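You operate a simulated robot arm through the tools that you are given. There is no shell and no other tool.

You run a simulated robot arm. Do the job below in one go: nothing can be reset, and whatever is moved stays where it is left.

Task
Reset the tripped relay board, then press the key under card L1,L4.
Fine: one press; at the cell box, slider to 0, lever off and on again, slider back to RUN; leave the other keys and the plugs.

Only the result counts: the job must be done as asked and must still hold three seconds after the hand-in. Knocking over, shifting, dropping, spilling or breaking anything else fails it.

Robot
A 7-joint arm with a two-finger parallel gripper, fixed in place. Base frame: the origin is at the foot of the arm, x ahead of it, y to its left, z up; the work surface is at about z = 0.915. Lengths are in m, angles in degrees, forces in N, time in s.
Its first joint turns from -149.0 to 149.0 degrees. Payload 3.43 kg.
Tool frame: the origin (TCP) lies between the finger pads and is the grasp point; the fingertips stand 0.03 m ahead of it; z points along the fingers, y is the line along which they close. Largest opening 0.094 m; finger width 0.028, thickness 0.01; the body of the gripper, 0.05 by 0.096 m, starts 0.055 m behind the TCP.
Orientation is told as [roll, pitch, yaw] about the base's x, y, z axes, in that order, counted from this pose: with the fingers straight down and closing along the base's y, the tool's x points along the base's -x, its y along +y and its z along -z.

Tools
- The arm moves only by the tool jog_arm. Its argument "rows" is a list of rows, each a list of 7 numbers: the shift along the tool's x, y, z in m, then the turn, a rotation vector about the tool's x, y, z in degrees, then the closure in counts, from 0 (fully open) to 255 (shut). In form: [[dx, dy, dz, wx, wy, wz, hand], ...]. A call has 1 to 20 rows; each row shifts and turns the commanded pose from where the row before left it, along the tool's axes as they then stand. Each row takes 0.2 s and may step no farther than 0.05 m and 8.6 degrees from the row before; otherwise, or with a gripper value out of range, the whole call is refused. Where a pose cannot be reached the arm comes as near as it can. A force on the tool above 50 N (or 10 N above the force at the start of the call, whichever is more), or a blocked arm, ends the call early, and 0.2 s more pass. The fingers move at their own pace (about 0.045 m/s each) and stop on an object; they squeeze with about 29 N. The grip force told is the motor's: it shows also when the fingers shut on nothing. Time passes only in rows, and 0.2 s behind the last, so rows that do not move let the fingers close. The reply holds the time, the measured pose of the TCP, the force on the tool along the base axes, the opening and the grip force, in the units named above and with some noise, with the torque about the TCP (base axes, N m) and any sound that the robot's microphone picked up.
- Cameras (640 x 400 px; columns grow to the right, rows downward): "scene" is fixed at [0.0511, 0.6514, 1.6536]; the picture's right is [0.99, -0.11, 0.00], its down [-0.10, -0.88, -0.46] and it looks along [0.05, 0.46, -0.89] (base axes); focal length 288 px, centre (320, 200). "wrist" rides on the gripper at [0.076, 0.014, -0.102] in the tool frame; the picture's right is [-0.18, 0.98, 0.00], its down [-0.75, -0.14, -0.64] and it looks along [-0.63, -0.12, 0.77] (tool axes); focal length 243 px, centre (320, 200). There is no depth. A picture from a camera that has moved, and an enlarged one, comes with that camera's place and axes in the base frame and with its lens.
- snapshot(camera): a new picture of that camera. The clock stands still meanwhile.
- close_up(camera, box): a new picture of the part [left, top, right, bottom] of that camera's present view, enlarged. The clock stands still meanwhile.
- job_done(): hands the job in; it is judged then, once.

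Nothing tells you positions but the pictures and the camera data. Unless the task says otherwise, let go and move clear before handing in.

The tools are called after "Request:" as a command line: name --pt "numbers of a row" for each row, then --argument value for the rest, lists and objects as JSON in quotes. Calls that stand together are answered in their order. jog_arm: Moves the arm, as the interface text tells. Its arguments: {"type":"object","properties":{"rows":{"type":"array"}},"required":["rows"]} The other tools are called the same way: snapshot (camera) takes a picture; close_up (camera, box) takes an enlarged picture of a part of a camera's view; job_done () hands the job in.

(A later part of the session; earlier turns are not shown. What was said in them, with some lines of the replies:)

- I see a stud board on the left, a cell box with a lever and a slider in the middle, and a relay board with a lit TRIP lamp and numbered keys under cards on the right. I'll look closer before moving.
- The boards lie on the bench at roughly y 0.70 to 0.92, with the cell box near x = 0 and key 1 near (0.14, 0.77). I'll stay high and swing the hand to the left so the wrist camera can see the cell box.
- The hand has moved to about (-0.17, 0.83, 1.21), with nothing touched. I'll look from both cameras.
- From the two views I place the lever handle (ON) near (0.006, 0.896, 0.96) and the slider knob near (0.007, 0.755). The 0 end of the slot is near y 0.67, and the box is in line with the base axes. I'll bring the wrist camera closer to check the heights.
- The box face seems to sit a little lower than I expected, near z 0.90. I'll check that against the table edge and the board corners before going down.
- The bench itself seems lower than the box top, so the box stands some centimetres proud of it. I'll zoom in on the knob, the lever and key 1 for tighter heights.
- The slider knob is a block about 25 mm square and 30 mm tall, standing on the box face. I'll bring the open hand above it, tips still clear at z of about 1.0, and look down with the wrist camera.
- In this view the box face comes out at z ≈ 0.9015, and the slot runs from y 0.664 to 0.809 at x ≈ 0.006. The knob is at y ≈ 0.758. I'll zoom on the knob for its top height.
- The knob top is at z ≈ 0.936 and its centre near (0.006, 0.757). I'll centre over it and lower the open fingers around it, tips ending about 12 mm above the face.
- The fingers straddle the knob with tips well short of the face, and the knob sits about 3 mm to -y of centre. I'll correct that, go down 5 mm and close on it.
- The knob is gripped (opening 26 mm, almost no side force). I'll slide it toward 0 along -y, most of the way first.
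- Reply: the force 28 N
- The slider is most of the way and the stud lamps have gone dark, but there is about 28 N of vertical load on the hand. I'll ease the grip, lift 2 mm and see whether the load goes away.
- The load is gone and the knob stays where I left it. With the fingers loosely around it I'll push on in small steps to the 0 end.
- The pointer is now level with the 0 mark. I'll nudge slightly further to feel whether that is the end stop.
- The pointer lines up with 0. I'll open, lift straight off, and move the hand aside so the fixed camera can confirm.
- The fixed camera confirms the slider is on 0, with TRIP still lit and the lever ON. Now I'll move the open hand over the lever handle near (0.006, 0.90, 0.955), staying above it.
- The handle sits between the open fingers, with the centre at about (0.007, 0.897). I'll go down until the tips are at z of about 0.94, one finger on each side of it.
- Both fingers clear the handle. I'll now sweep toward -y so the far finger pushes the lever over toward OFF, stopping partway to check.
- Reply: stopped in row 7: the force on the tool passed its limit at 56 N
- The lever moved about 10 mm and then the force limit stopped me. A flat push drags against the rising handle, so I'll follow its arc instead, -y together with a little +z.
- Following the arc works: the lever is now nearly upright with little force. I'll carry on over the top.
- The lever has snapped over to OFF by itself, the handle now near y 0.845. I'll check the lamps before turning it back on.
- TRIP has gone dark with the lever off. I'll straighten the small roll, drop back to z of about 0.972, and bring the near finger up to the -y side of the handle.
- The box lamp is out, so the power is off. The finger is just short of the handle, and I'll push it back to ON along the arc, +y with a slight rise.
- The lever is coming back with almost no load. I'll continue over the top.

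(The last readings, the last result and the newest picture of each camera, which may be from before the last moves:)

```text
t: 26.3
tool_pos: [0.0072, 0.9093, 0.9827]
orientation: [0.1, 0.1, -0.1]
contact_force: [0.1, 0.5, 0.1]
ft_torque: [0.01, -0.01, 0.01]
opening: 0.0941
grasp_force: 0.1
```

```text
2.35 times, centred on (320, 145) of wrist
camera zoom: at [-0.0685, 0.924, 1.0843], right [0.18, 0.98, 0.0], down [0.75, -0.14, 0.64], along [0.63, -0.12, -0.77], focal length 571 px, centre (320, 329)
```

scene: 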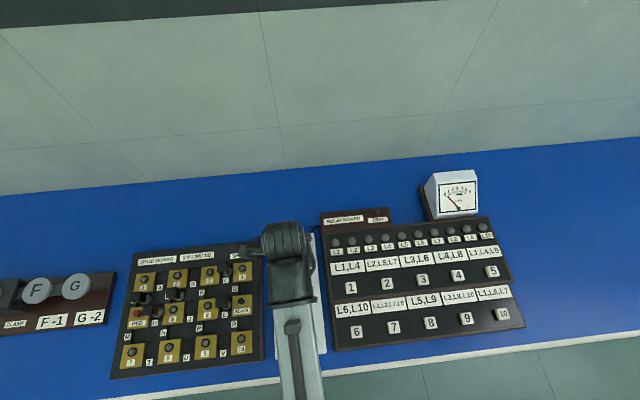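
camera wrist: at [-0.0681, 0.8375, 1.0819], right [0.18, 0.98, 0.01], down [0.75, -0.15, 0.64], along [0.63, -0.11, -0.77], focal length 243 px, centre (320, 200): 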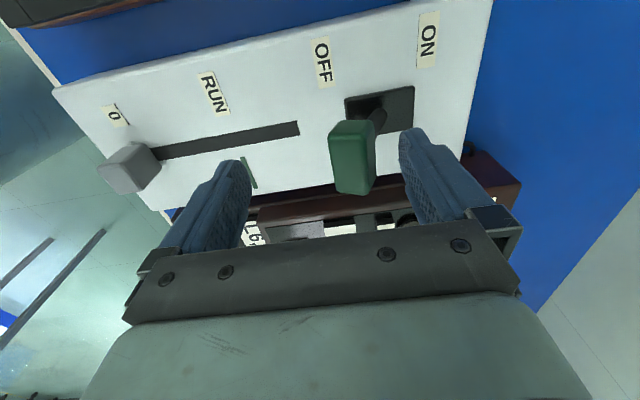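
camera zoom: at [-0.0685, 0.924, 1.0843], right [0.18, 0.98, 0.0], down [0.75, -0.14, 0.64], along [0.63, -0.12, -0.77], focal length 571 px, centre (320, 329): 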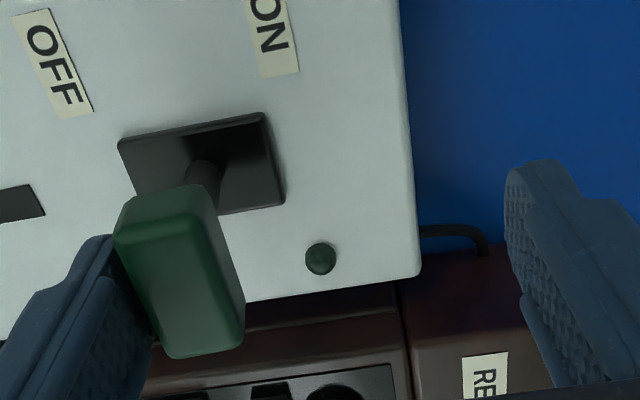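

Request:
jog_arm --pt "0 0.003 0 0 0 0 0" --pt "0 0.003 0 0 0 0 0" --pt "0 0.003 0.0002 0 0 0 0" --pt "0 0.003 0.0003 0 0 0 0" --pt "0 0 0 0 0 0 0"

Request:
close_up --camera "wrist" --box '[200, 60, 440, 230]'

```text
t: 27.5
tool_pos: [0.0079, 0.9211, 0.9823]
orientation: [0.2, 0.1, -0.1]
contact_force: [-0.4, 0.3, -0.8]
ft_torque: [0.0, -0.01, 0.02]
opening: 0.0942
grasp_force: 0.0
```

```text
2.35 times, centred on (320, 145) of wrist
camera zoom: at [-0.0683, 0.9359, 1.0843], right [0.18, 0.98, 0.0], down [0.75, -0.14, 0.64], along [0.63, -0.12, -0.77], focal length 571 px, centre (320, 329)
```

zoom: 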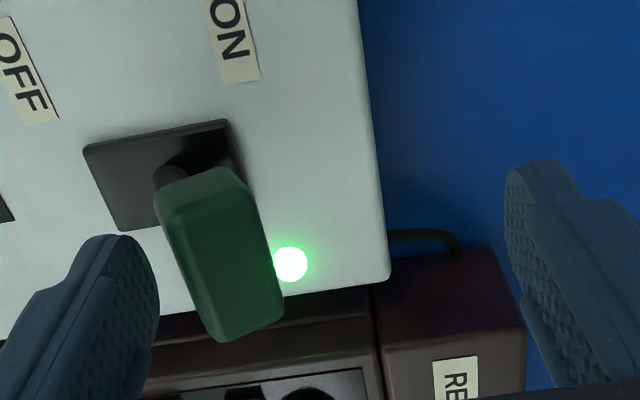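

The lever has snapped to ON, the green lamp is lit and the handle is free of both fingers. I'll centre slightly, lift straight out and move aside to check the panel.

Request:
jog_arm --pt "0 -0.012 0 0 0 0 0" --pt "0 0 -0.03 0 0 0 0" --pt "0 0 -0.045 0 0 0 0" --pt "0 0 -0.01 0 0 0 0" --pt "0.035 -0.03 0 0 0 0 0" --pt "0.035 -0.03 0 0 0 0 0" --pt "0.035 -0.03 0 0 0 0 0" --pt "0.035 -0.03 0 0 0 0 0" --pt "0 0 0 0 0 0 0"

Request:
snapshot --camera "scene"

Request:
close_up --camera "scene" --box '[262, 195, 402, 295]'

Request:
close_up --camera "scene" --box '[262, 280, 342, 360]'

```text
t: 29.5
tool_pos: [-0.1298, 0.789, 1.0687]
orientation: [0.1, 0.0, -0.1]
contact_force: [-0.7, -0.3, -0.2]
ft_torque: [0.0, 0.02, 0.0]
opening: 0.094
grasp_force: 0.0
```

```text
taken
```

scene: 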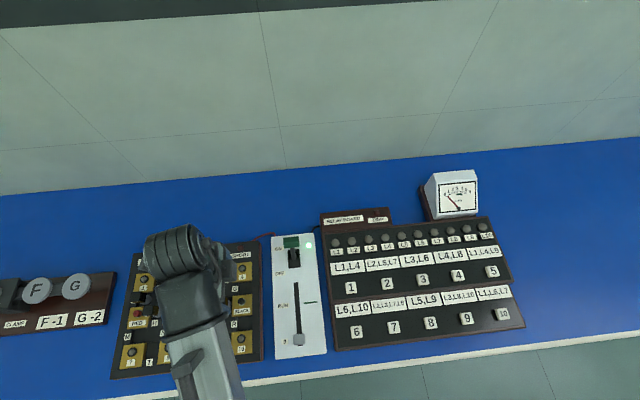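

```text
4.00 times, centred on (332, 245) of scene
camera zoom: at [0.0511, 0.6514, 1.6536], right [0.99, -0.11, 0.0], down [-0.1, -0.88, -0.46], along [0.05, 0.46, -0.89], focal length 1154 px, centre (272, 20)
```

zoom: 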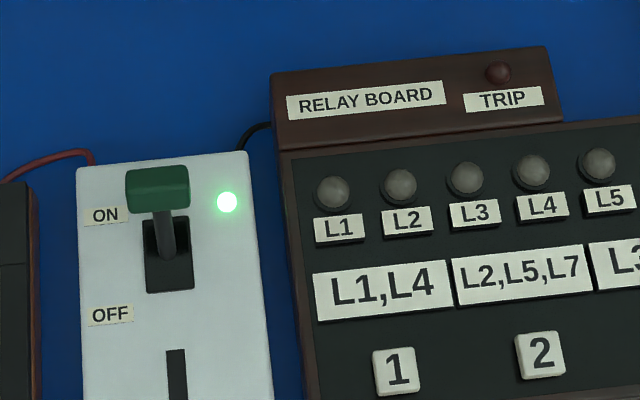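

```text
5.00 times, centred on (302, 320) of scene
camera zoom: at [0.0511, 0.6514, 1.6536], right [0.99, -0.11, 0.0], down [-0.1, -0.88, -0.46], along [0.05, 0.46, -0.89], focal length 1443 px, centre (410, -400)
```

zoom: 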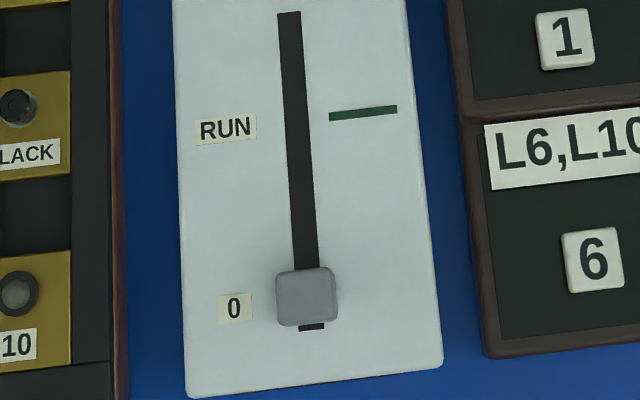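

TRIP is dark, the lever is ON and the slider is still at 0. Next I return to the slider knob near (0.006, 0.676) and lower the open fingers around it.

Request:
jog_arm --pt "-0.034 -0.0283 0 0 0 0 0" --pt "-0.034 -0.0283 0 0 0 0 0" --pt "-0.034 -0.0283 0 0 0 0 0" --pt "-0.034 -0.0283 0 0 0 0 0" --pt "0 0 0.04 0 0 0 0" --pt "0 0 0.04 0 0 0 0" --pt "0 0 0 0 0 0 0"

Request:
snapshot --camera "wrist"

```text
t: 31.1
tool_pos: [0.0035, 0.6763, 0.9846]
orientation: [0.2, 0.1, 0.0]
contact_force: [1.3, -0.1, 0.2]
ft_torque: [-0.01, 0.01, 0.0]
opening: 0.0941
grasp_force: 0.1
```

```text
taken
camera wrist: at [-0.0714, 0.6905, 1.0881], right [0.18, 0.98, 0.0], down [0.75, -0.14, 0.64], along [0.63, -0.12, -0.77], focal length 243 px, centre (320, 200)
```

wrist: 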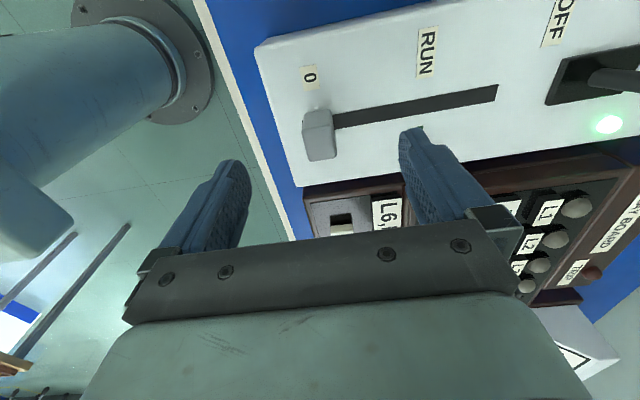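

The knob is centred between the fingers. I'll go down to the same height as before and close loosely around it, without squeezing.

Request:
jog_arm --pt "-0.001 0 0.016 0 0 0 0" --pt "0 0 0.016 0 0 0 0" --pt "0 0 0.011 0 0 0 0" --pt "0 0 0 0 0 0 165" --pt "0 0 0 0 0 0 165" --pt "0 0 0 0 0 0 165" --pt "0 0 0 0 0 0 165" --pt "0 0 0 0 0 0 165"

Request:
close_up --camera "wrist" --box '[220, 60, 440, 230]'

```text
t: 32.9
tool_pos: [0.0042, 0.6761, 0.9444]
orientation: [0.1, 0.0, -0.2]
contact_force: [0.0, -0.3, 0.2]
ft_torque: [-0.02, 0.01, -0.01]
opening: 0.033
grasp_force: 0.1
```

```text
2.35 times, centred on (330, 145) of wrist
camera zoom: at [-0.0714, 0.6907, 1.0459], right [0.18, 0.98, 0.0], down [0.75, -0.14, 0.64], along [0.63, -0.12, -0.77], focal length 571 px, centre (296, 329)
```

zoom: 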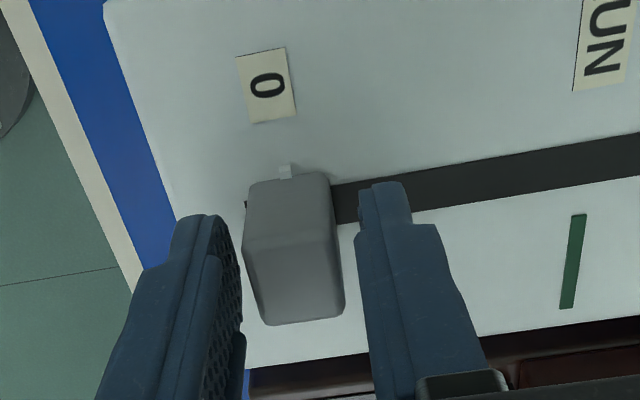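

The knob is loosely enclosed. I'll push it toward RUN along +y, stopping about 10 mm short so I don't run past the mark.

Request:
jog_arm --pt "0 0.006 0 0 0 0 165" --pt "0 0.01 0 0 0 0 165" --pt "0 0.01 0 0 0 0 165" --pt "0 0.01 0 0 0 0 165" --pt "0 0.01 0 0 0 0 165" --pt "0 0.01 0 0 0 0 165" --pt "0 0.008 0 0 0 0 165" --pt "0 0.004 0 0 0 0 165" --pt "0 0.002 0 0 0 0 165" --pt "0 0 0 0 0 0 165"

Request:
close_up --camera "wrist" --box '[220, 60, 440, 230]'

```text
t: 35.1
tool_pos: [0.0048, 0.7456, 0.942]
orientation: [0.1, 0.0, -0.1]
contact_force: [-0.9, -0.4, 0.8]
ft_torque: [-0.01, -0.02, -0.03]
opening: 0.0334
grasp_force: 0.0
```

```text
2.35 times, centred on (330, 145) of wrist
camera zoom: at [-0.0714, 0.7605, 1.0458], right [0.18, 0.98, 0.0], down [0.75, -0.14, 0.64], along [0.63, -0.12, -0.77], focal length 571 px, centre (296, 329)
```

zoom: 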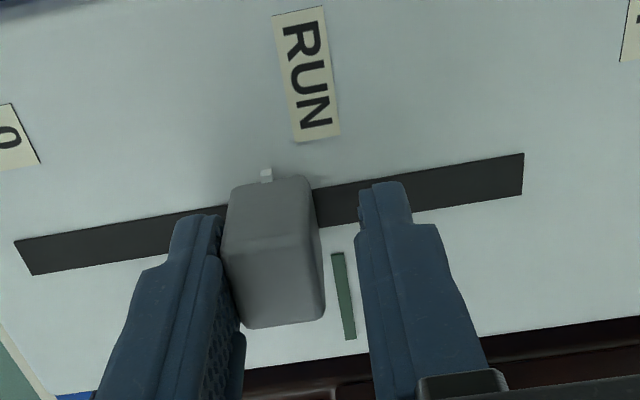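

The pointer is about 14 to 15 mm short of the RUN mark. I'll go most of the remaining way in small steps.

Request:
jog_arm --pt "0 0.004 0 0 0 0 165" --pt "0 0.004 0 0 0 0 165" --pt "0 0.003 0 0 0 0 165" --pt "0 0.001 0 0 0 0 165" --pt "0 0 0 0 0 0 165"

Request:
close_up --camera "wrist" --box '[220, 60, 440, 230]'

```text
t: 36.3
tool_pos: [0.005, 0.7591, 0.9441]
orientation: [0.2, 0.0, 0.0]
contact_force: [0.4, -0.7, 0.2]
ft_torque: [-0.04, 0.01, 0.0]
opening: 0.0336
grasp_force: 0.2
```

```text
2.35 times, centred on (330, 145) of wrist
camera zoom: at [-0.0713, 0.7734, 1.0453], right [0.18, 0.98, 0.0], down [0.75, -0.14, 0.64], along [0.63, -0.12, -0.77], focal length 571 px, centre (296, 329)
```

zoom: 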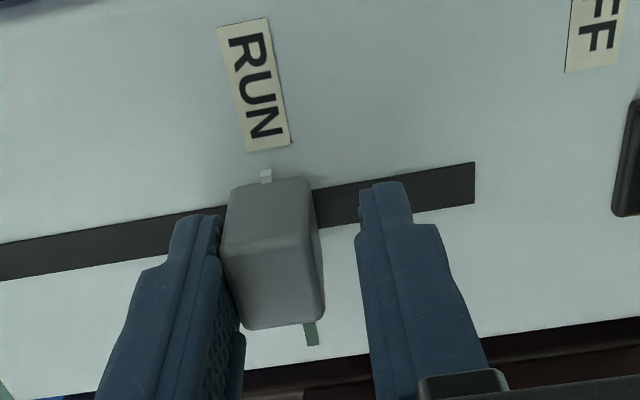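

It is about 1.5 to 2 mm short of the original RUN setting. One last small nudge.

Request:
jog_arm --pt "0 0.001 0 0 0 0 165" --pt "0 0.0006 0 0 0 0 165" --pt "0 0 0 0 0 0 165"

Request:
close_up --camera "wrist" --box '[220, 60, 440, 230]'

```text
t: 37.1
tool_pos: [0.004, 0.7604, 0.943]
orientation: [0.1, -0.1, 0.0]
contact_force: [0.6, -0.7, 0.1]
ft_torque: [-0.04, 0.04, 0.0]
opening: 0.0336
grasp_force: 0.3
```

```text
2.35 times, centred on (330, 145) of wrist
camera zoom: at [-0.0716, 0.775, 1.0456], right [0.18, 0.98, 0.0], down [0.75, -0.14, 0.64], along [0.63, -0.12, -0.77], focal length 571 px, centre (296, 329)
```

zoom: 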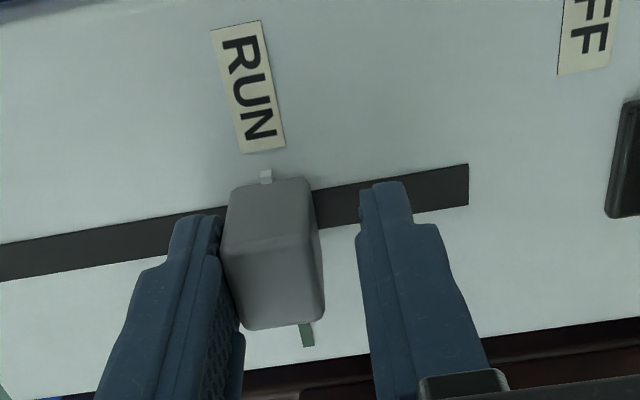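

The pointer now matches the original RUN alignment. I'll open, lift straight up and move aside to confirm from the fixed camera.

Request:
jog_arm --pt "0 0 0 0 0 0 100" --pt "0 0 0 0 0 0 60" --pt "0 0 -0.02 0 0 0 0" --pt "0 0 -0.04 0 0 0 0" --pt "0 0 -0.045 0 0 0 0" --pt "0.04 0.01 -0.01 0 0 0 0" --pt "0.04 0.01 -0.01 0 0 0 0" --pt "0.04 0.01 0 0 0 0 0" --pt "0.03 0 0 0 0 0 0" --pt "0 0 0 0 0 0 0"

Request:
snapshot --camera "scene"

Request:
close_up --camera "scene" --box '[270, 280, 330, 320]'

Request:
close_up --camera "scene" --box '[262, 195, 442, 310]'

```text
t: 39.3
tool_pos: [-0.1462, 0.7903, 1.069]
orientation: [0.1, 0.0, -0.1]
contact_force: [-0.2, 0.5, 0.1]
ft_torque: [-0.02, 0.02, -0.01]
opening: 0.0941
grasp_force: 0.0
```

```text
taken
```

scene: 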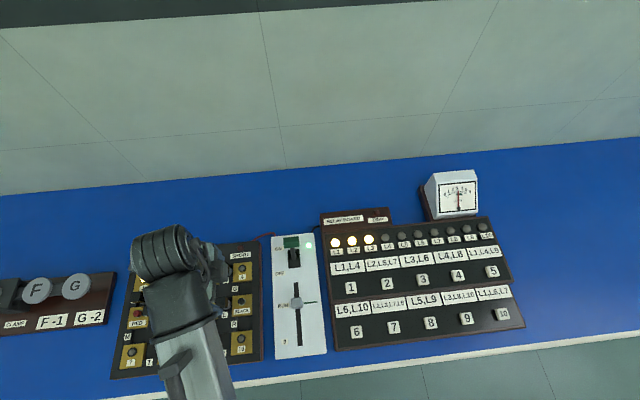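

```text
10.00 times, centred on (300, 300) of scene
camera zoom: at [0.0511, 0.6514, 1.6536], right [0.99, -0.11, 0.0], down [-0.1, -0.88, -0.46], along [0.05, 0.46, -0.89], focal length 2885 px, centre (520, -800)
```

zoom: 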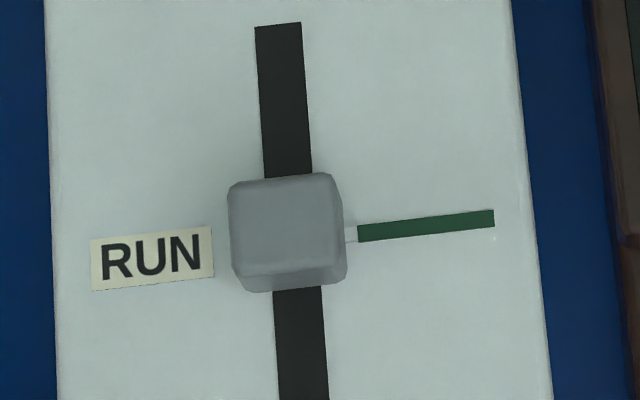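

```text
3.48 times, centred on (352, 252) of scene
camera zoom: at [0.0511, 0.6514, 1.6536], right [0.99, -0.11, 0.0], down [-0.1, -0.88, -0.46], along [0.05, 0.46, -0.89], focal length 1004 px, centre (209, 17)
```

zoom: 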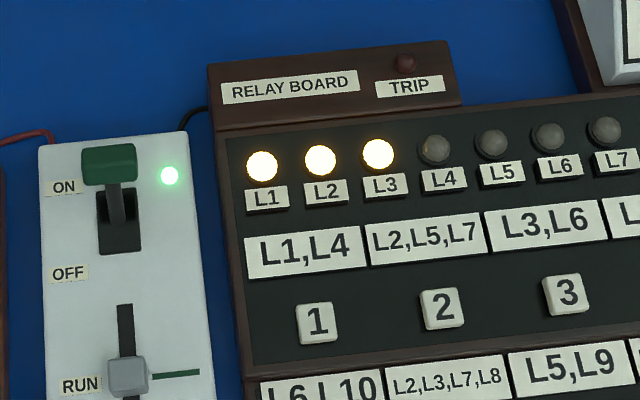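

The slider is exactly on RUN, TRIP stays dark, and L1, L2 and L3 are lit, so the board is reset. Now I'll shut the fingers and go above key 1 (card L1,L4), near (0.1415, 0.778, top ≈ 0.928).

Request:
jog_arm --pt "-0.0411 -0.0018 0 0 0 0 255" --pt "-0.0411 -0.0018 0 0 0 0 255" --pt "-0.0411 -0.0018 0 0 0 0 255" --pt "-0.0411 -0.0018 0 0 0 0 255" --pt "-0.0411 -0.0018 0 0 0 0 255" --pt "-0.0411 -0.0018 0 0 0 0 255" --pt "-0.0411 -0.0018 0 0 0 0 255" --pt "0 0 0.03 0 0 0 255" --pt "0 0 0 0 0 0 255" --pt "0 0 0 0 0 0 255"

Request:
snapshot --camera "wrist"

Request:
close_up --camera "wrist" --box '[220, 60, 440, 230]'

Request:
snapshot --camera "scene"

```text
t: 41.5
tool_pos: [0.1404, 0.7768, 1.0368]
orientation: [0.1, 0.1, 0.1]
contact_force: [-0.2, 0.2, -0.1]
ft_torque: [0.0, 0.0, 0.03]
opening: 0.0
grasp_force: 28.7
```

```text
taken
camera wrist: at [0.0655, 0.7918, 1.1392], right [0.18, 0.98, 0.0], down [0.75, -0.14, 0.64], along [0.63, -0.12, -0.77], focal length 243 px, centre (320, 200)
```

wrist: 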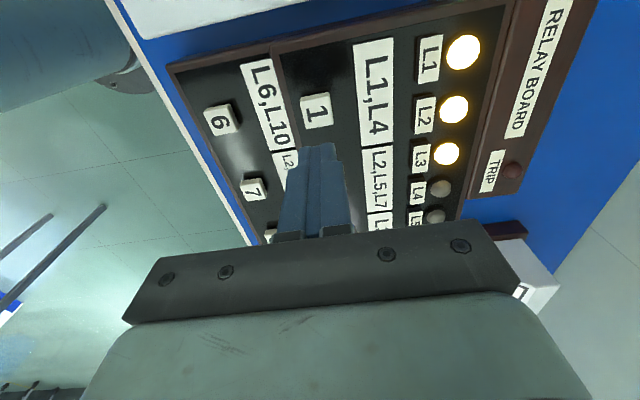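

```text
2.35 times, centred on (330, 145) of wrist
camera zoom: at [0.0655, 0.7918, 1.1392], right [0.18, 0.98, 0.0], down [0.75, -0.14, 0.64], along [0.63, -0.12, -0.77], focal length 571 px, centre (296, 329)
```

zoom: 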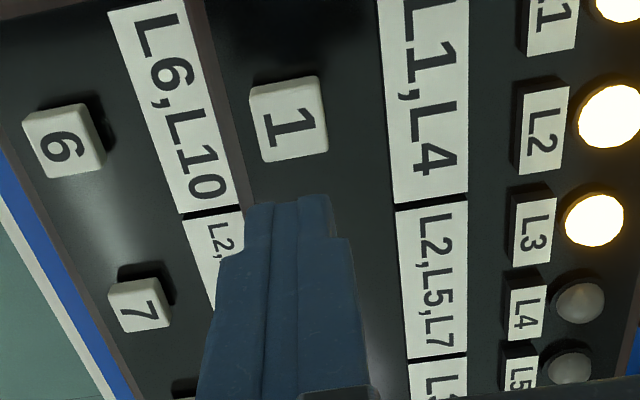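

```text
taken
```

scene: 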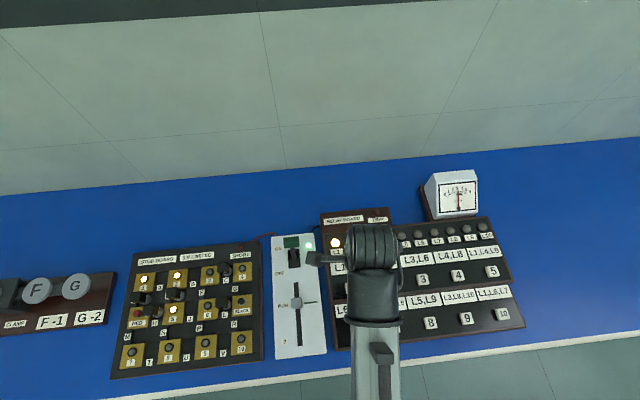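

Key 1 is directly below the closed fingertips, at about (0.1415, 0.777, 0.92 to 0.928). I'll lower to roughly 10 mm above it and look again.

Request:
jog_arm --pt "-0.001 0 0.025 0 0 0 255" --pt "0 0 0.025 0 0 0 255" --pt "0 0 0.015 0 0 0 255" --pt "0 0 0 0 0 0 255"

Request:
close_up --camera "wrist" --box '[220, 60, 440, 230]'

```text
t: 42.5
tool_pos: [0.143, 0.777, 0.9732]
orientation: [0.1, 0.0, -0.1]
contact_force: [0.0, 0.7, -0.6]
ft_torque: [0.01, 0.03, 0.01]
opening: 0.0
grasp_force: 29.0
```

```text
2.35 times, centred on (330, 145) of wrist
camera zoom: at [0.0663, 0.7921, 1.075], right [0.18, 0.98, 0.0], down [0.75, -0.14, 0.64], along [0.63, -0.12, -0.77], focal length 571 px, centre (296, 329)
```

zoom: 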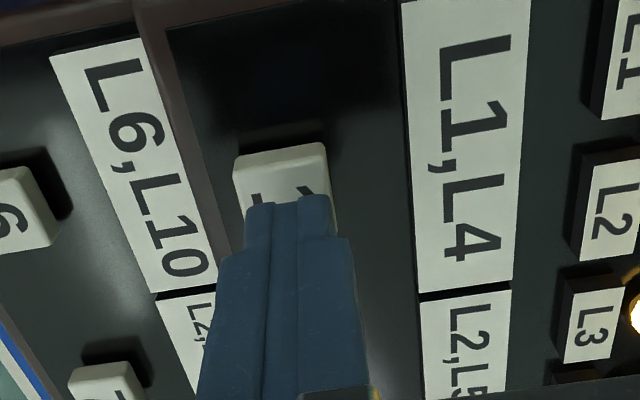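

The fingertips are over the middle of key 1 at about z 0.943. I'll come down slowly and watch the force.

Request:
jog_arm --pt "0 0 0.004 0 0 0 255" --pt "0 0 0.004 0 0 0 255" --pt "0 0 0.003 0 0 0 255" --pt "0 0 0 0 0 0 255"

Request:
close_up --camera "wrist" --box '[220, 60, 440, 230]'

```text
t: 43.5
tool_pos: [0.1415, 0.7764, 0.9625]
orientation: [0.1, 0.0, -0.2]
contact_force: [-0.2, 0.4, -0.7]
ft_torque: [0.0, 0.01, 0.02]
opening: 0.0001
grasp_force: 28.6
```

```text
2.35 times, centred on (330, 145) of wrist
camera zoom: at [0.0672, 0.7914, 1.0642], right [0.18, 0.98, 0.0], down [0.75, -0.14, 0.64], along [0.63, -0.12, -0.77], focal length 571 px, centre (296, 329)
```

zoom: 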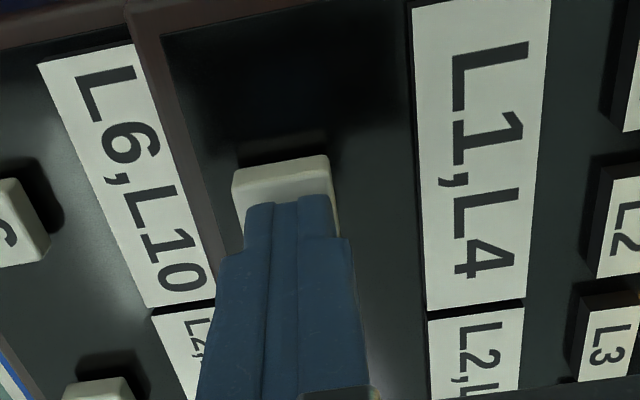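

Request:
jog_arm --pt "0 0 0.0015 0 0 0 255" --pt "0 0 0.0015 0 0 0 255" --pt "0 0 0.001 0 0 0 255" --pt "0 0 0 0 0 0 255"

Request:
close_up --camera "wrist" --box '[220, 60, 440, 230]'

```text
t: 44.5
tool_pos: [0.1423, 0.7776, 0.9578]
orientation: [0.1, 0.0, -0.2]
contact_force: [0.1, -0.6, 1.8]
ft_torque: [0.01, 0.01, 0.03]
opening: 0.0
grasp_force: 28.9
```

```text
2.35 times, centred on (330, 145) of wrist
camera zoom: at [0.067, 0.7917, 1.0605], right [0.18, 0.98, 0.0], down [0.75, -0.14, 0.64], along [0.63, -0.12, -0.77], focal length 571 px, centre (296, 329)
```

zoom: 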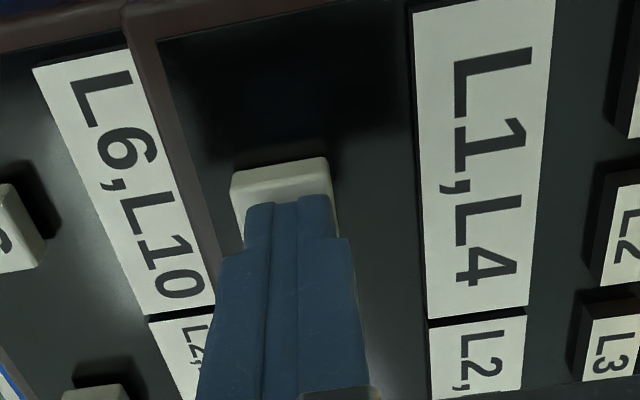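

A first hint of contact (about 2 N) at tip height 0.928. I'll press on in one steady downward motion.

Request:
jog_arm --pt "0 0 0.001 0 0 0 255" --pt "0 0 0.001 0 0 0 255" --pt "0 0 0.001 0 0 0 255"

Request:
close_up --camera "scene" --box '[320, 195, 500, 310]'

Request:
snapshot --camera "wrist"

```text
t: 45.3
tool_pos: [0.1414, 0.7768, 0.9562]
orientation: [0.0, 0.1, -0.1]
contact_force: [-1.1, 0.4, 3.3]
ft_torque: [0.01, 0.0, -0.06]
opening: 0.0001
grasp_force: 28.8
heard: click
```

```text
3.48 times, centred on (410, 252) of scene
camera zoom: at [0.0511, 0.6514, 1.6536], right [0.99, -0.11, 0.0], down [-0.1, -0.88, -0.46], along [0.05, 0.46, -0.89], focal length 1004 px, centre (7, 17)
```

zoom: 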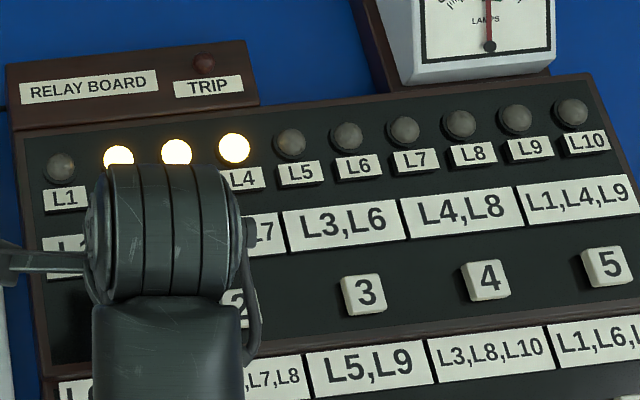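

```text
taken
camera wrist: at [0.067, 0.7916, 1.0581], right [0.18, 0.98, 0.0], down [0.75, -0.14, 0.64], along [0.63, -0.12, -0.77], focal length 243 px, centre (320, 200)
```

wrist: 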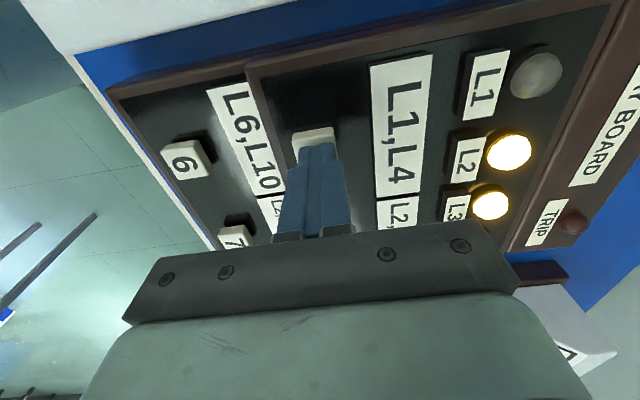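

A click: L1 went out and L4 came on, so the press has registered once. I'll lift straight off right away and move clear.

Request:
jog_arm --pt "0 0 -0.02 0 0 0 255" --pt "0 0 -0.04 0 0 0 255" --pt "0 0 -0.045 0 0 0 255" --pt "0 0 -0.045 0 0 0 255" --pt "0.045 0 0 0 0 0 255" --pt "0.045 0 0 0 0 0 255" --pt "0.045 0 0 0 0 0 255" --pt "0.045 0 0 0 0 0 255" --pt "0.045 0 0 0 0 0 255" --pt "0.045 0 0 0 0 0 255" --pt "0 0 0 0 0 0 255"

Request:
snapshot --camera "scene"

Request:
close_up --camera "scene" --box '[262, 195, 442, 310]'

Request:
close_up --camera "scene" --box '[270, 280, 330, 320]'

Request:
close_up --camera "scene" --box '[310, 190, 530, 360]'

```text
t: 47.7
tool_pos: [-0.1276, 0.7765, 1.1059]
orientation: [-0.1, -0.1, -0.1]
contact_force: [-0.7, -0.9, -0.6]
ft_torque: [-0.02, 0.01, -0.02]
opening: 0.0002
grasp_force: 29.2
```

```text
taken
```

scene: 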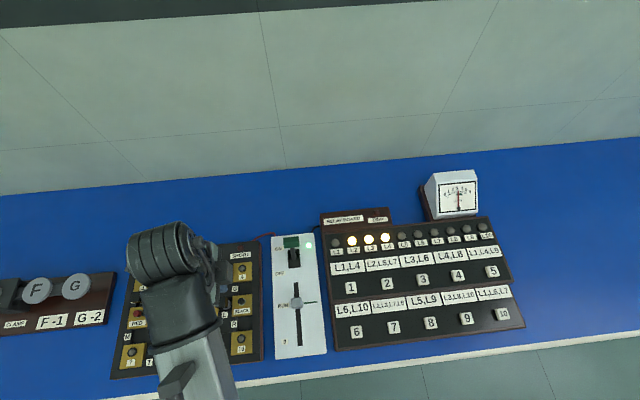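

```text
3.48 times, centred on (352, 252) of scene
camera zoom: at [0.0511, 0.6514, 1.6536], right [0.99, -0.11, 0.0], down [-0.1, -0.88, -0.46], along [0.05, 0.46, -0.89], focal length 1004 px, centre (209, 17)
```

zoom: 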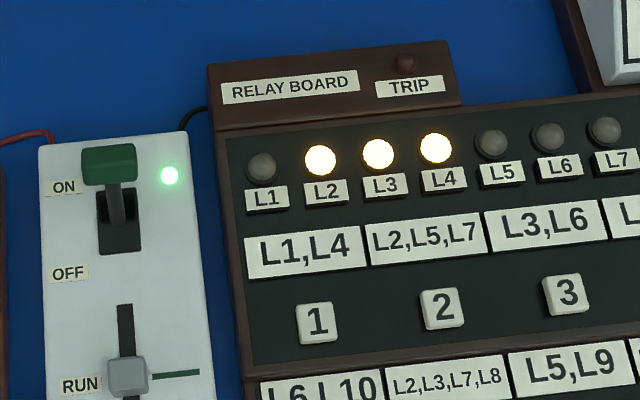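

```text
10.00 times, centred on (300, 300) of scene
camera zoom: at [0.0511, 0.6514, 1.6536], right [0.99, -0.11, 0.0], down [-0.1, -0.88, -0.46], along [0.05, 0.46, -0.89], focal length 2885 px, centre (520, -800)
```

zoom: 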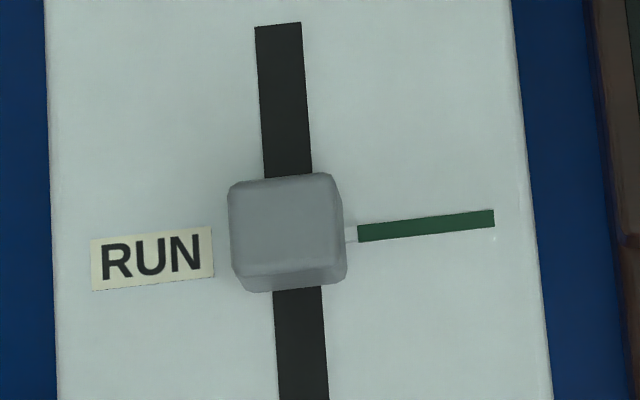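

```text
2.35 times, centred on (420, 275) of scene
camera zoom: at [0.0511, 0.6514, 1.6536], right [0.99, -0.11, 0.0], down [-0.1, -0.88, -0.46], along [0.05, 0.46, -0.89], focal length 679 px, centre (85, 24)
```

zoom: 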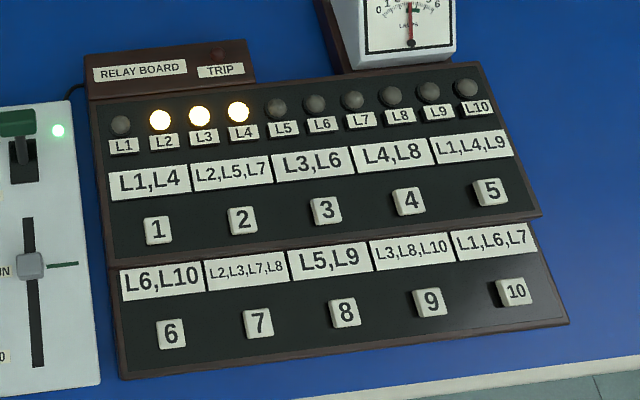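

Key 1 is released, with L2, L3 and L4 lit, TRIP dark, the lever ON and the slider at RUN. I'll raise the hand, open it, wait a couple of seconds, and check that everything holds.

Request:
jog_arm --pt "0 0 -0.04 0 0 0 100" --pt "0 0 -0.04 0 0 0 0" --pt "0 0 0 0 0 0 0" --pt "0 0 0 0 0 0 0" --pt "0 0 0 0 0 0 0" --pt "0 0 0 0 0 0 0" --pt "0 0 0 0 0 0 0" --pt "0 0 0 0 0 0 0" --pt "0 0 0 0 0 0 0" --pt "0 0 0 0 0 0 0"

Request:
snapshot --camera "scene"

Request:
snapshot --camera "wrist"

```text
t: 49.9
tool_pos: [-0.1278, 0.7771, 1.1846]
orientation: [0.6, 0.1, -0.1]
contact_force: [0.2, 0.7, 0.3]
ft_torque: [-0.01, 0.01, 0.01]
opening: 0.094
grasp_force: 0.0
```

```text
taken
```

scene: 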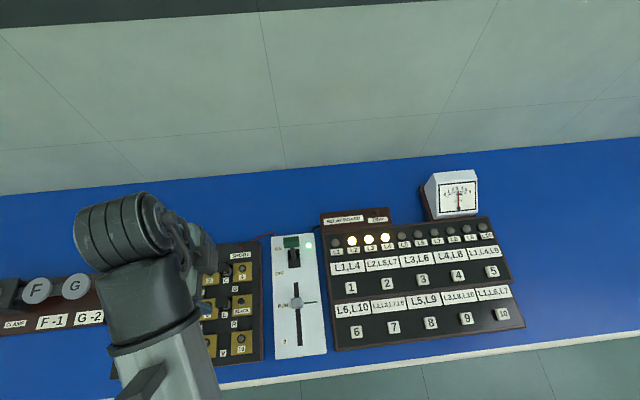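

```text
taken
camera wrist: at [-0.2039, 0.791, 1.287], right [0.18, 0.98, 0.01], down [0.75, -0.15, 0.64], along [0.63, -0.11, -0.77], focal length 243 px, centre (320, 200)
```

wrist: 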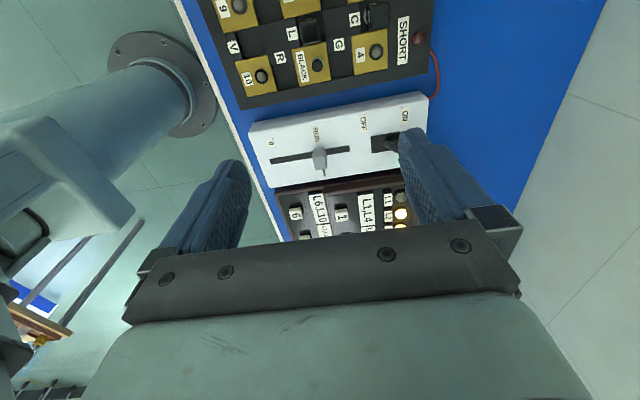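

Everything holds: TRIP is dark, the lever is ON, the slider is at RUN, and L2, L3 and L4 are lit after the single press of key 1. The hand is open and clear of everything, so I'm handing in.

Request:
job_done

```text
The job is handed in.
```

The relay board is reset and key 1, the one under card L1,L4, has been pressed once. The job is handed in, but I haven't seen the judge's result.

- **Reset:** at the cell box I moved the slider to 0, switched the lever off and on again, and set the slider back on the RUN mark. The TRIP lamp went dark when the lever went off and has stayed dark.
- **Key press:** I heard one click; L1 went out and L4 came on. L2, L3 and L4 were still lit a few seconds later.
- **Lever push:** my first push on the lever stopped at the force limit (56 N). I then followed the lever's arc and it moved freely; I saw no shift in the box or damage afterwards.
- **Left alone:** I didn't touch the other keys or the plugs. The hand finished open and clear of everything.
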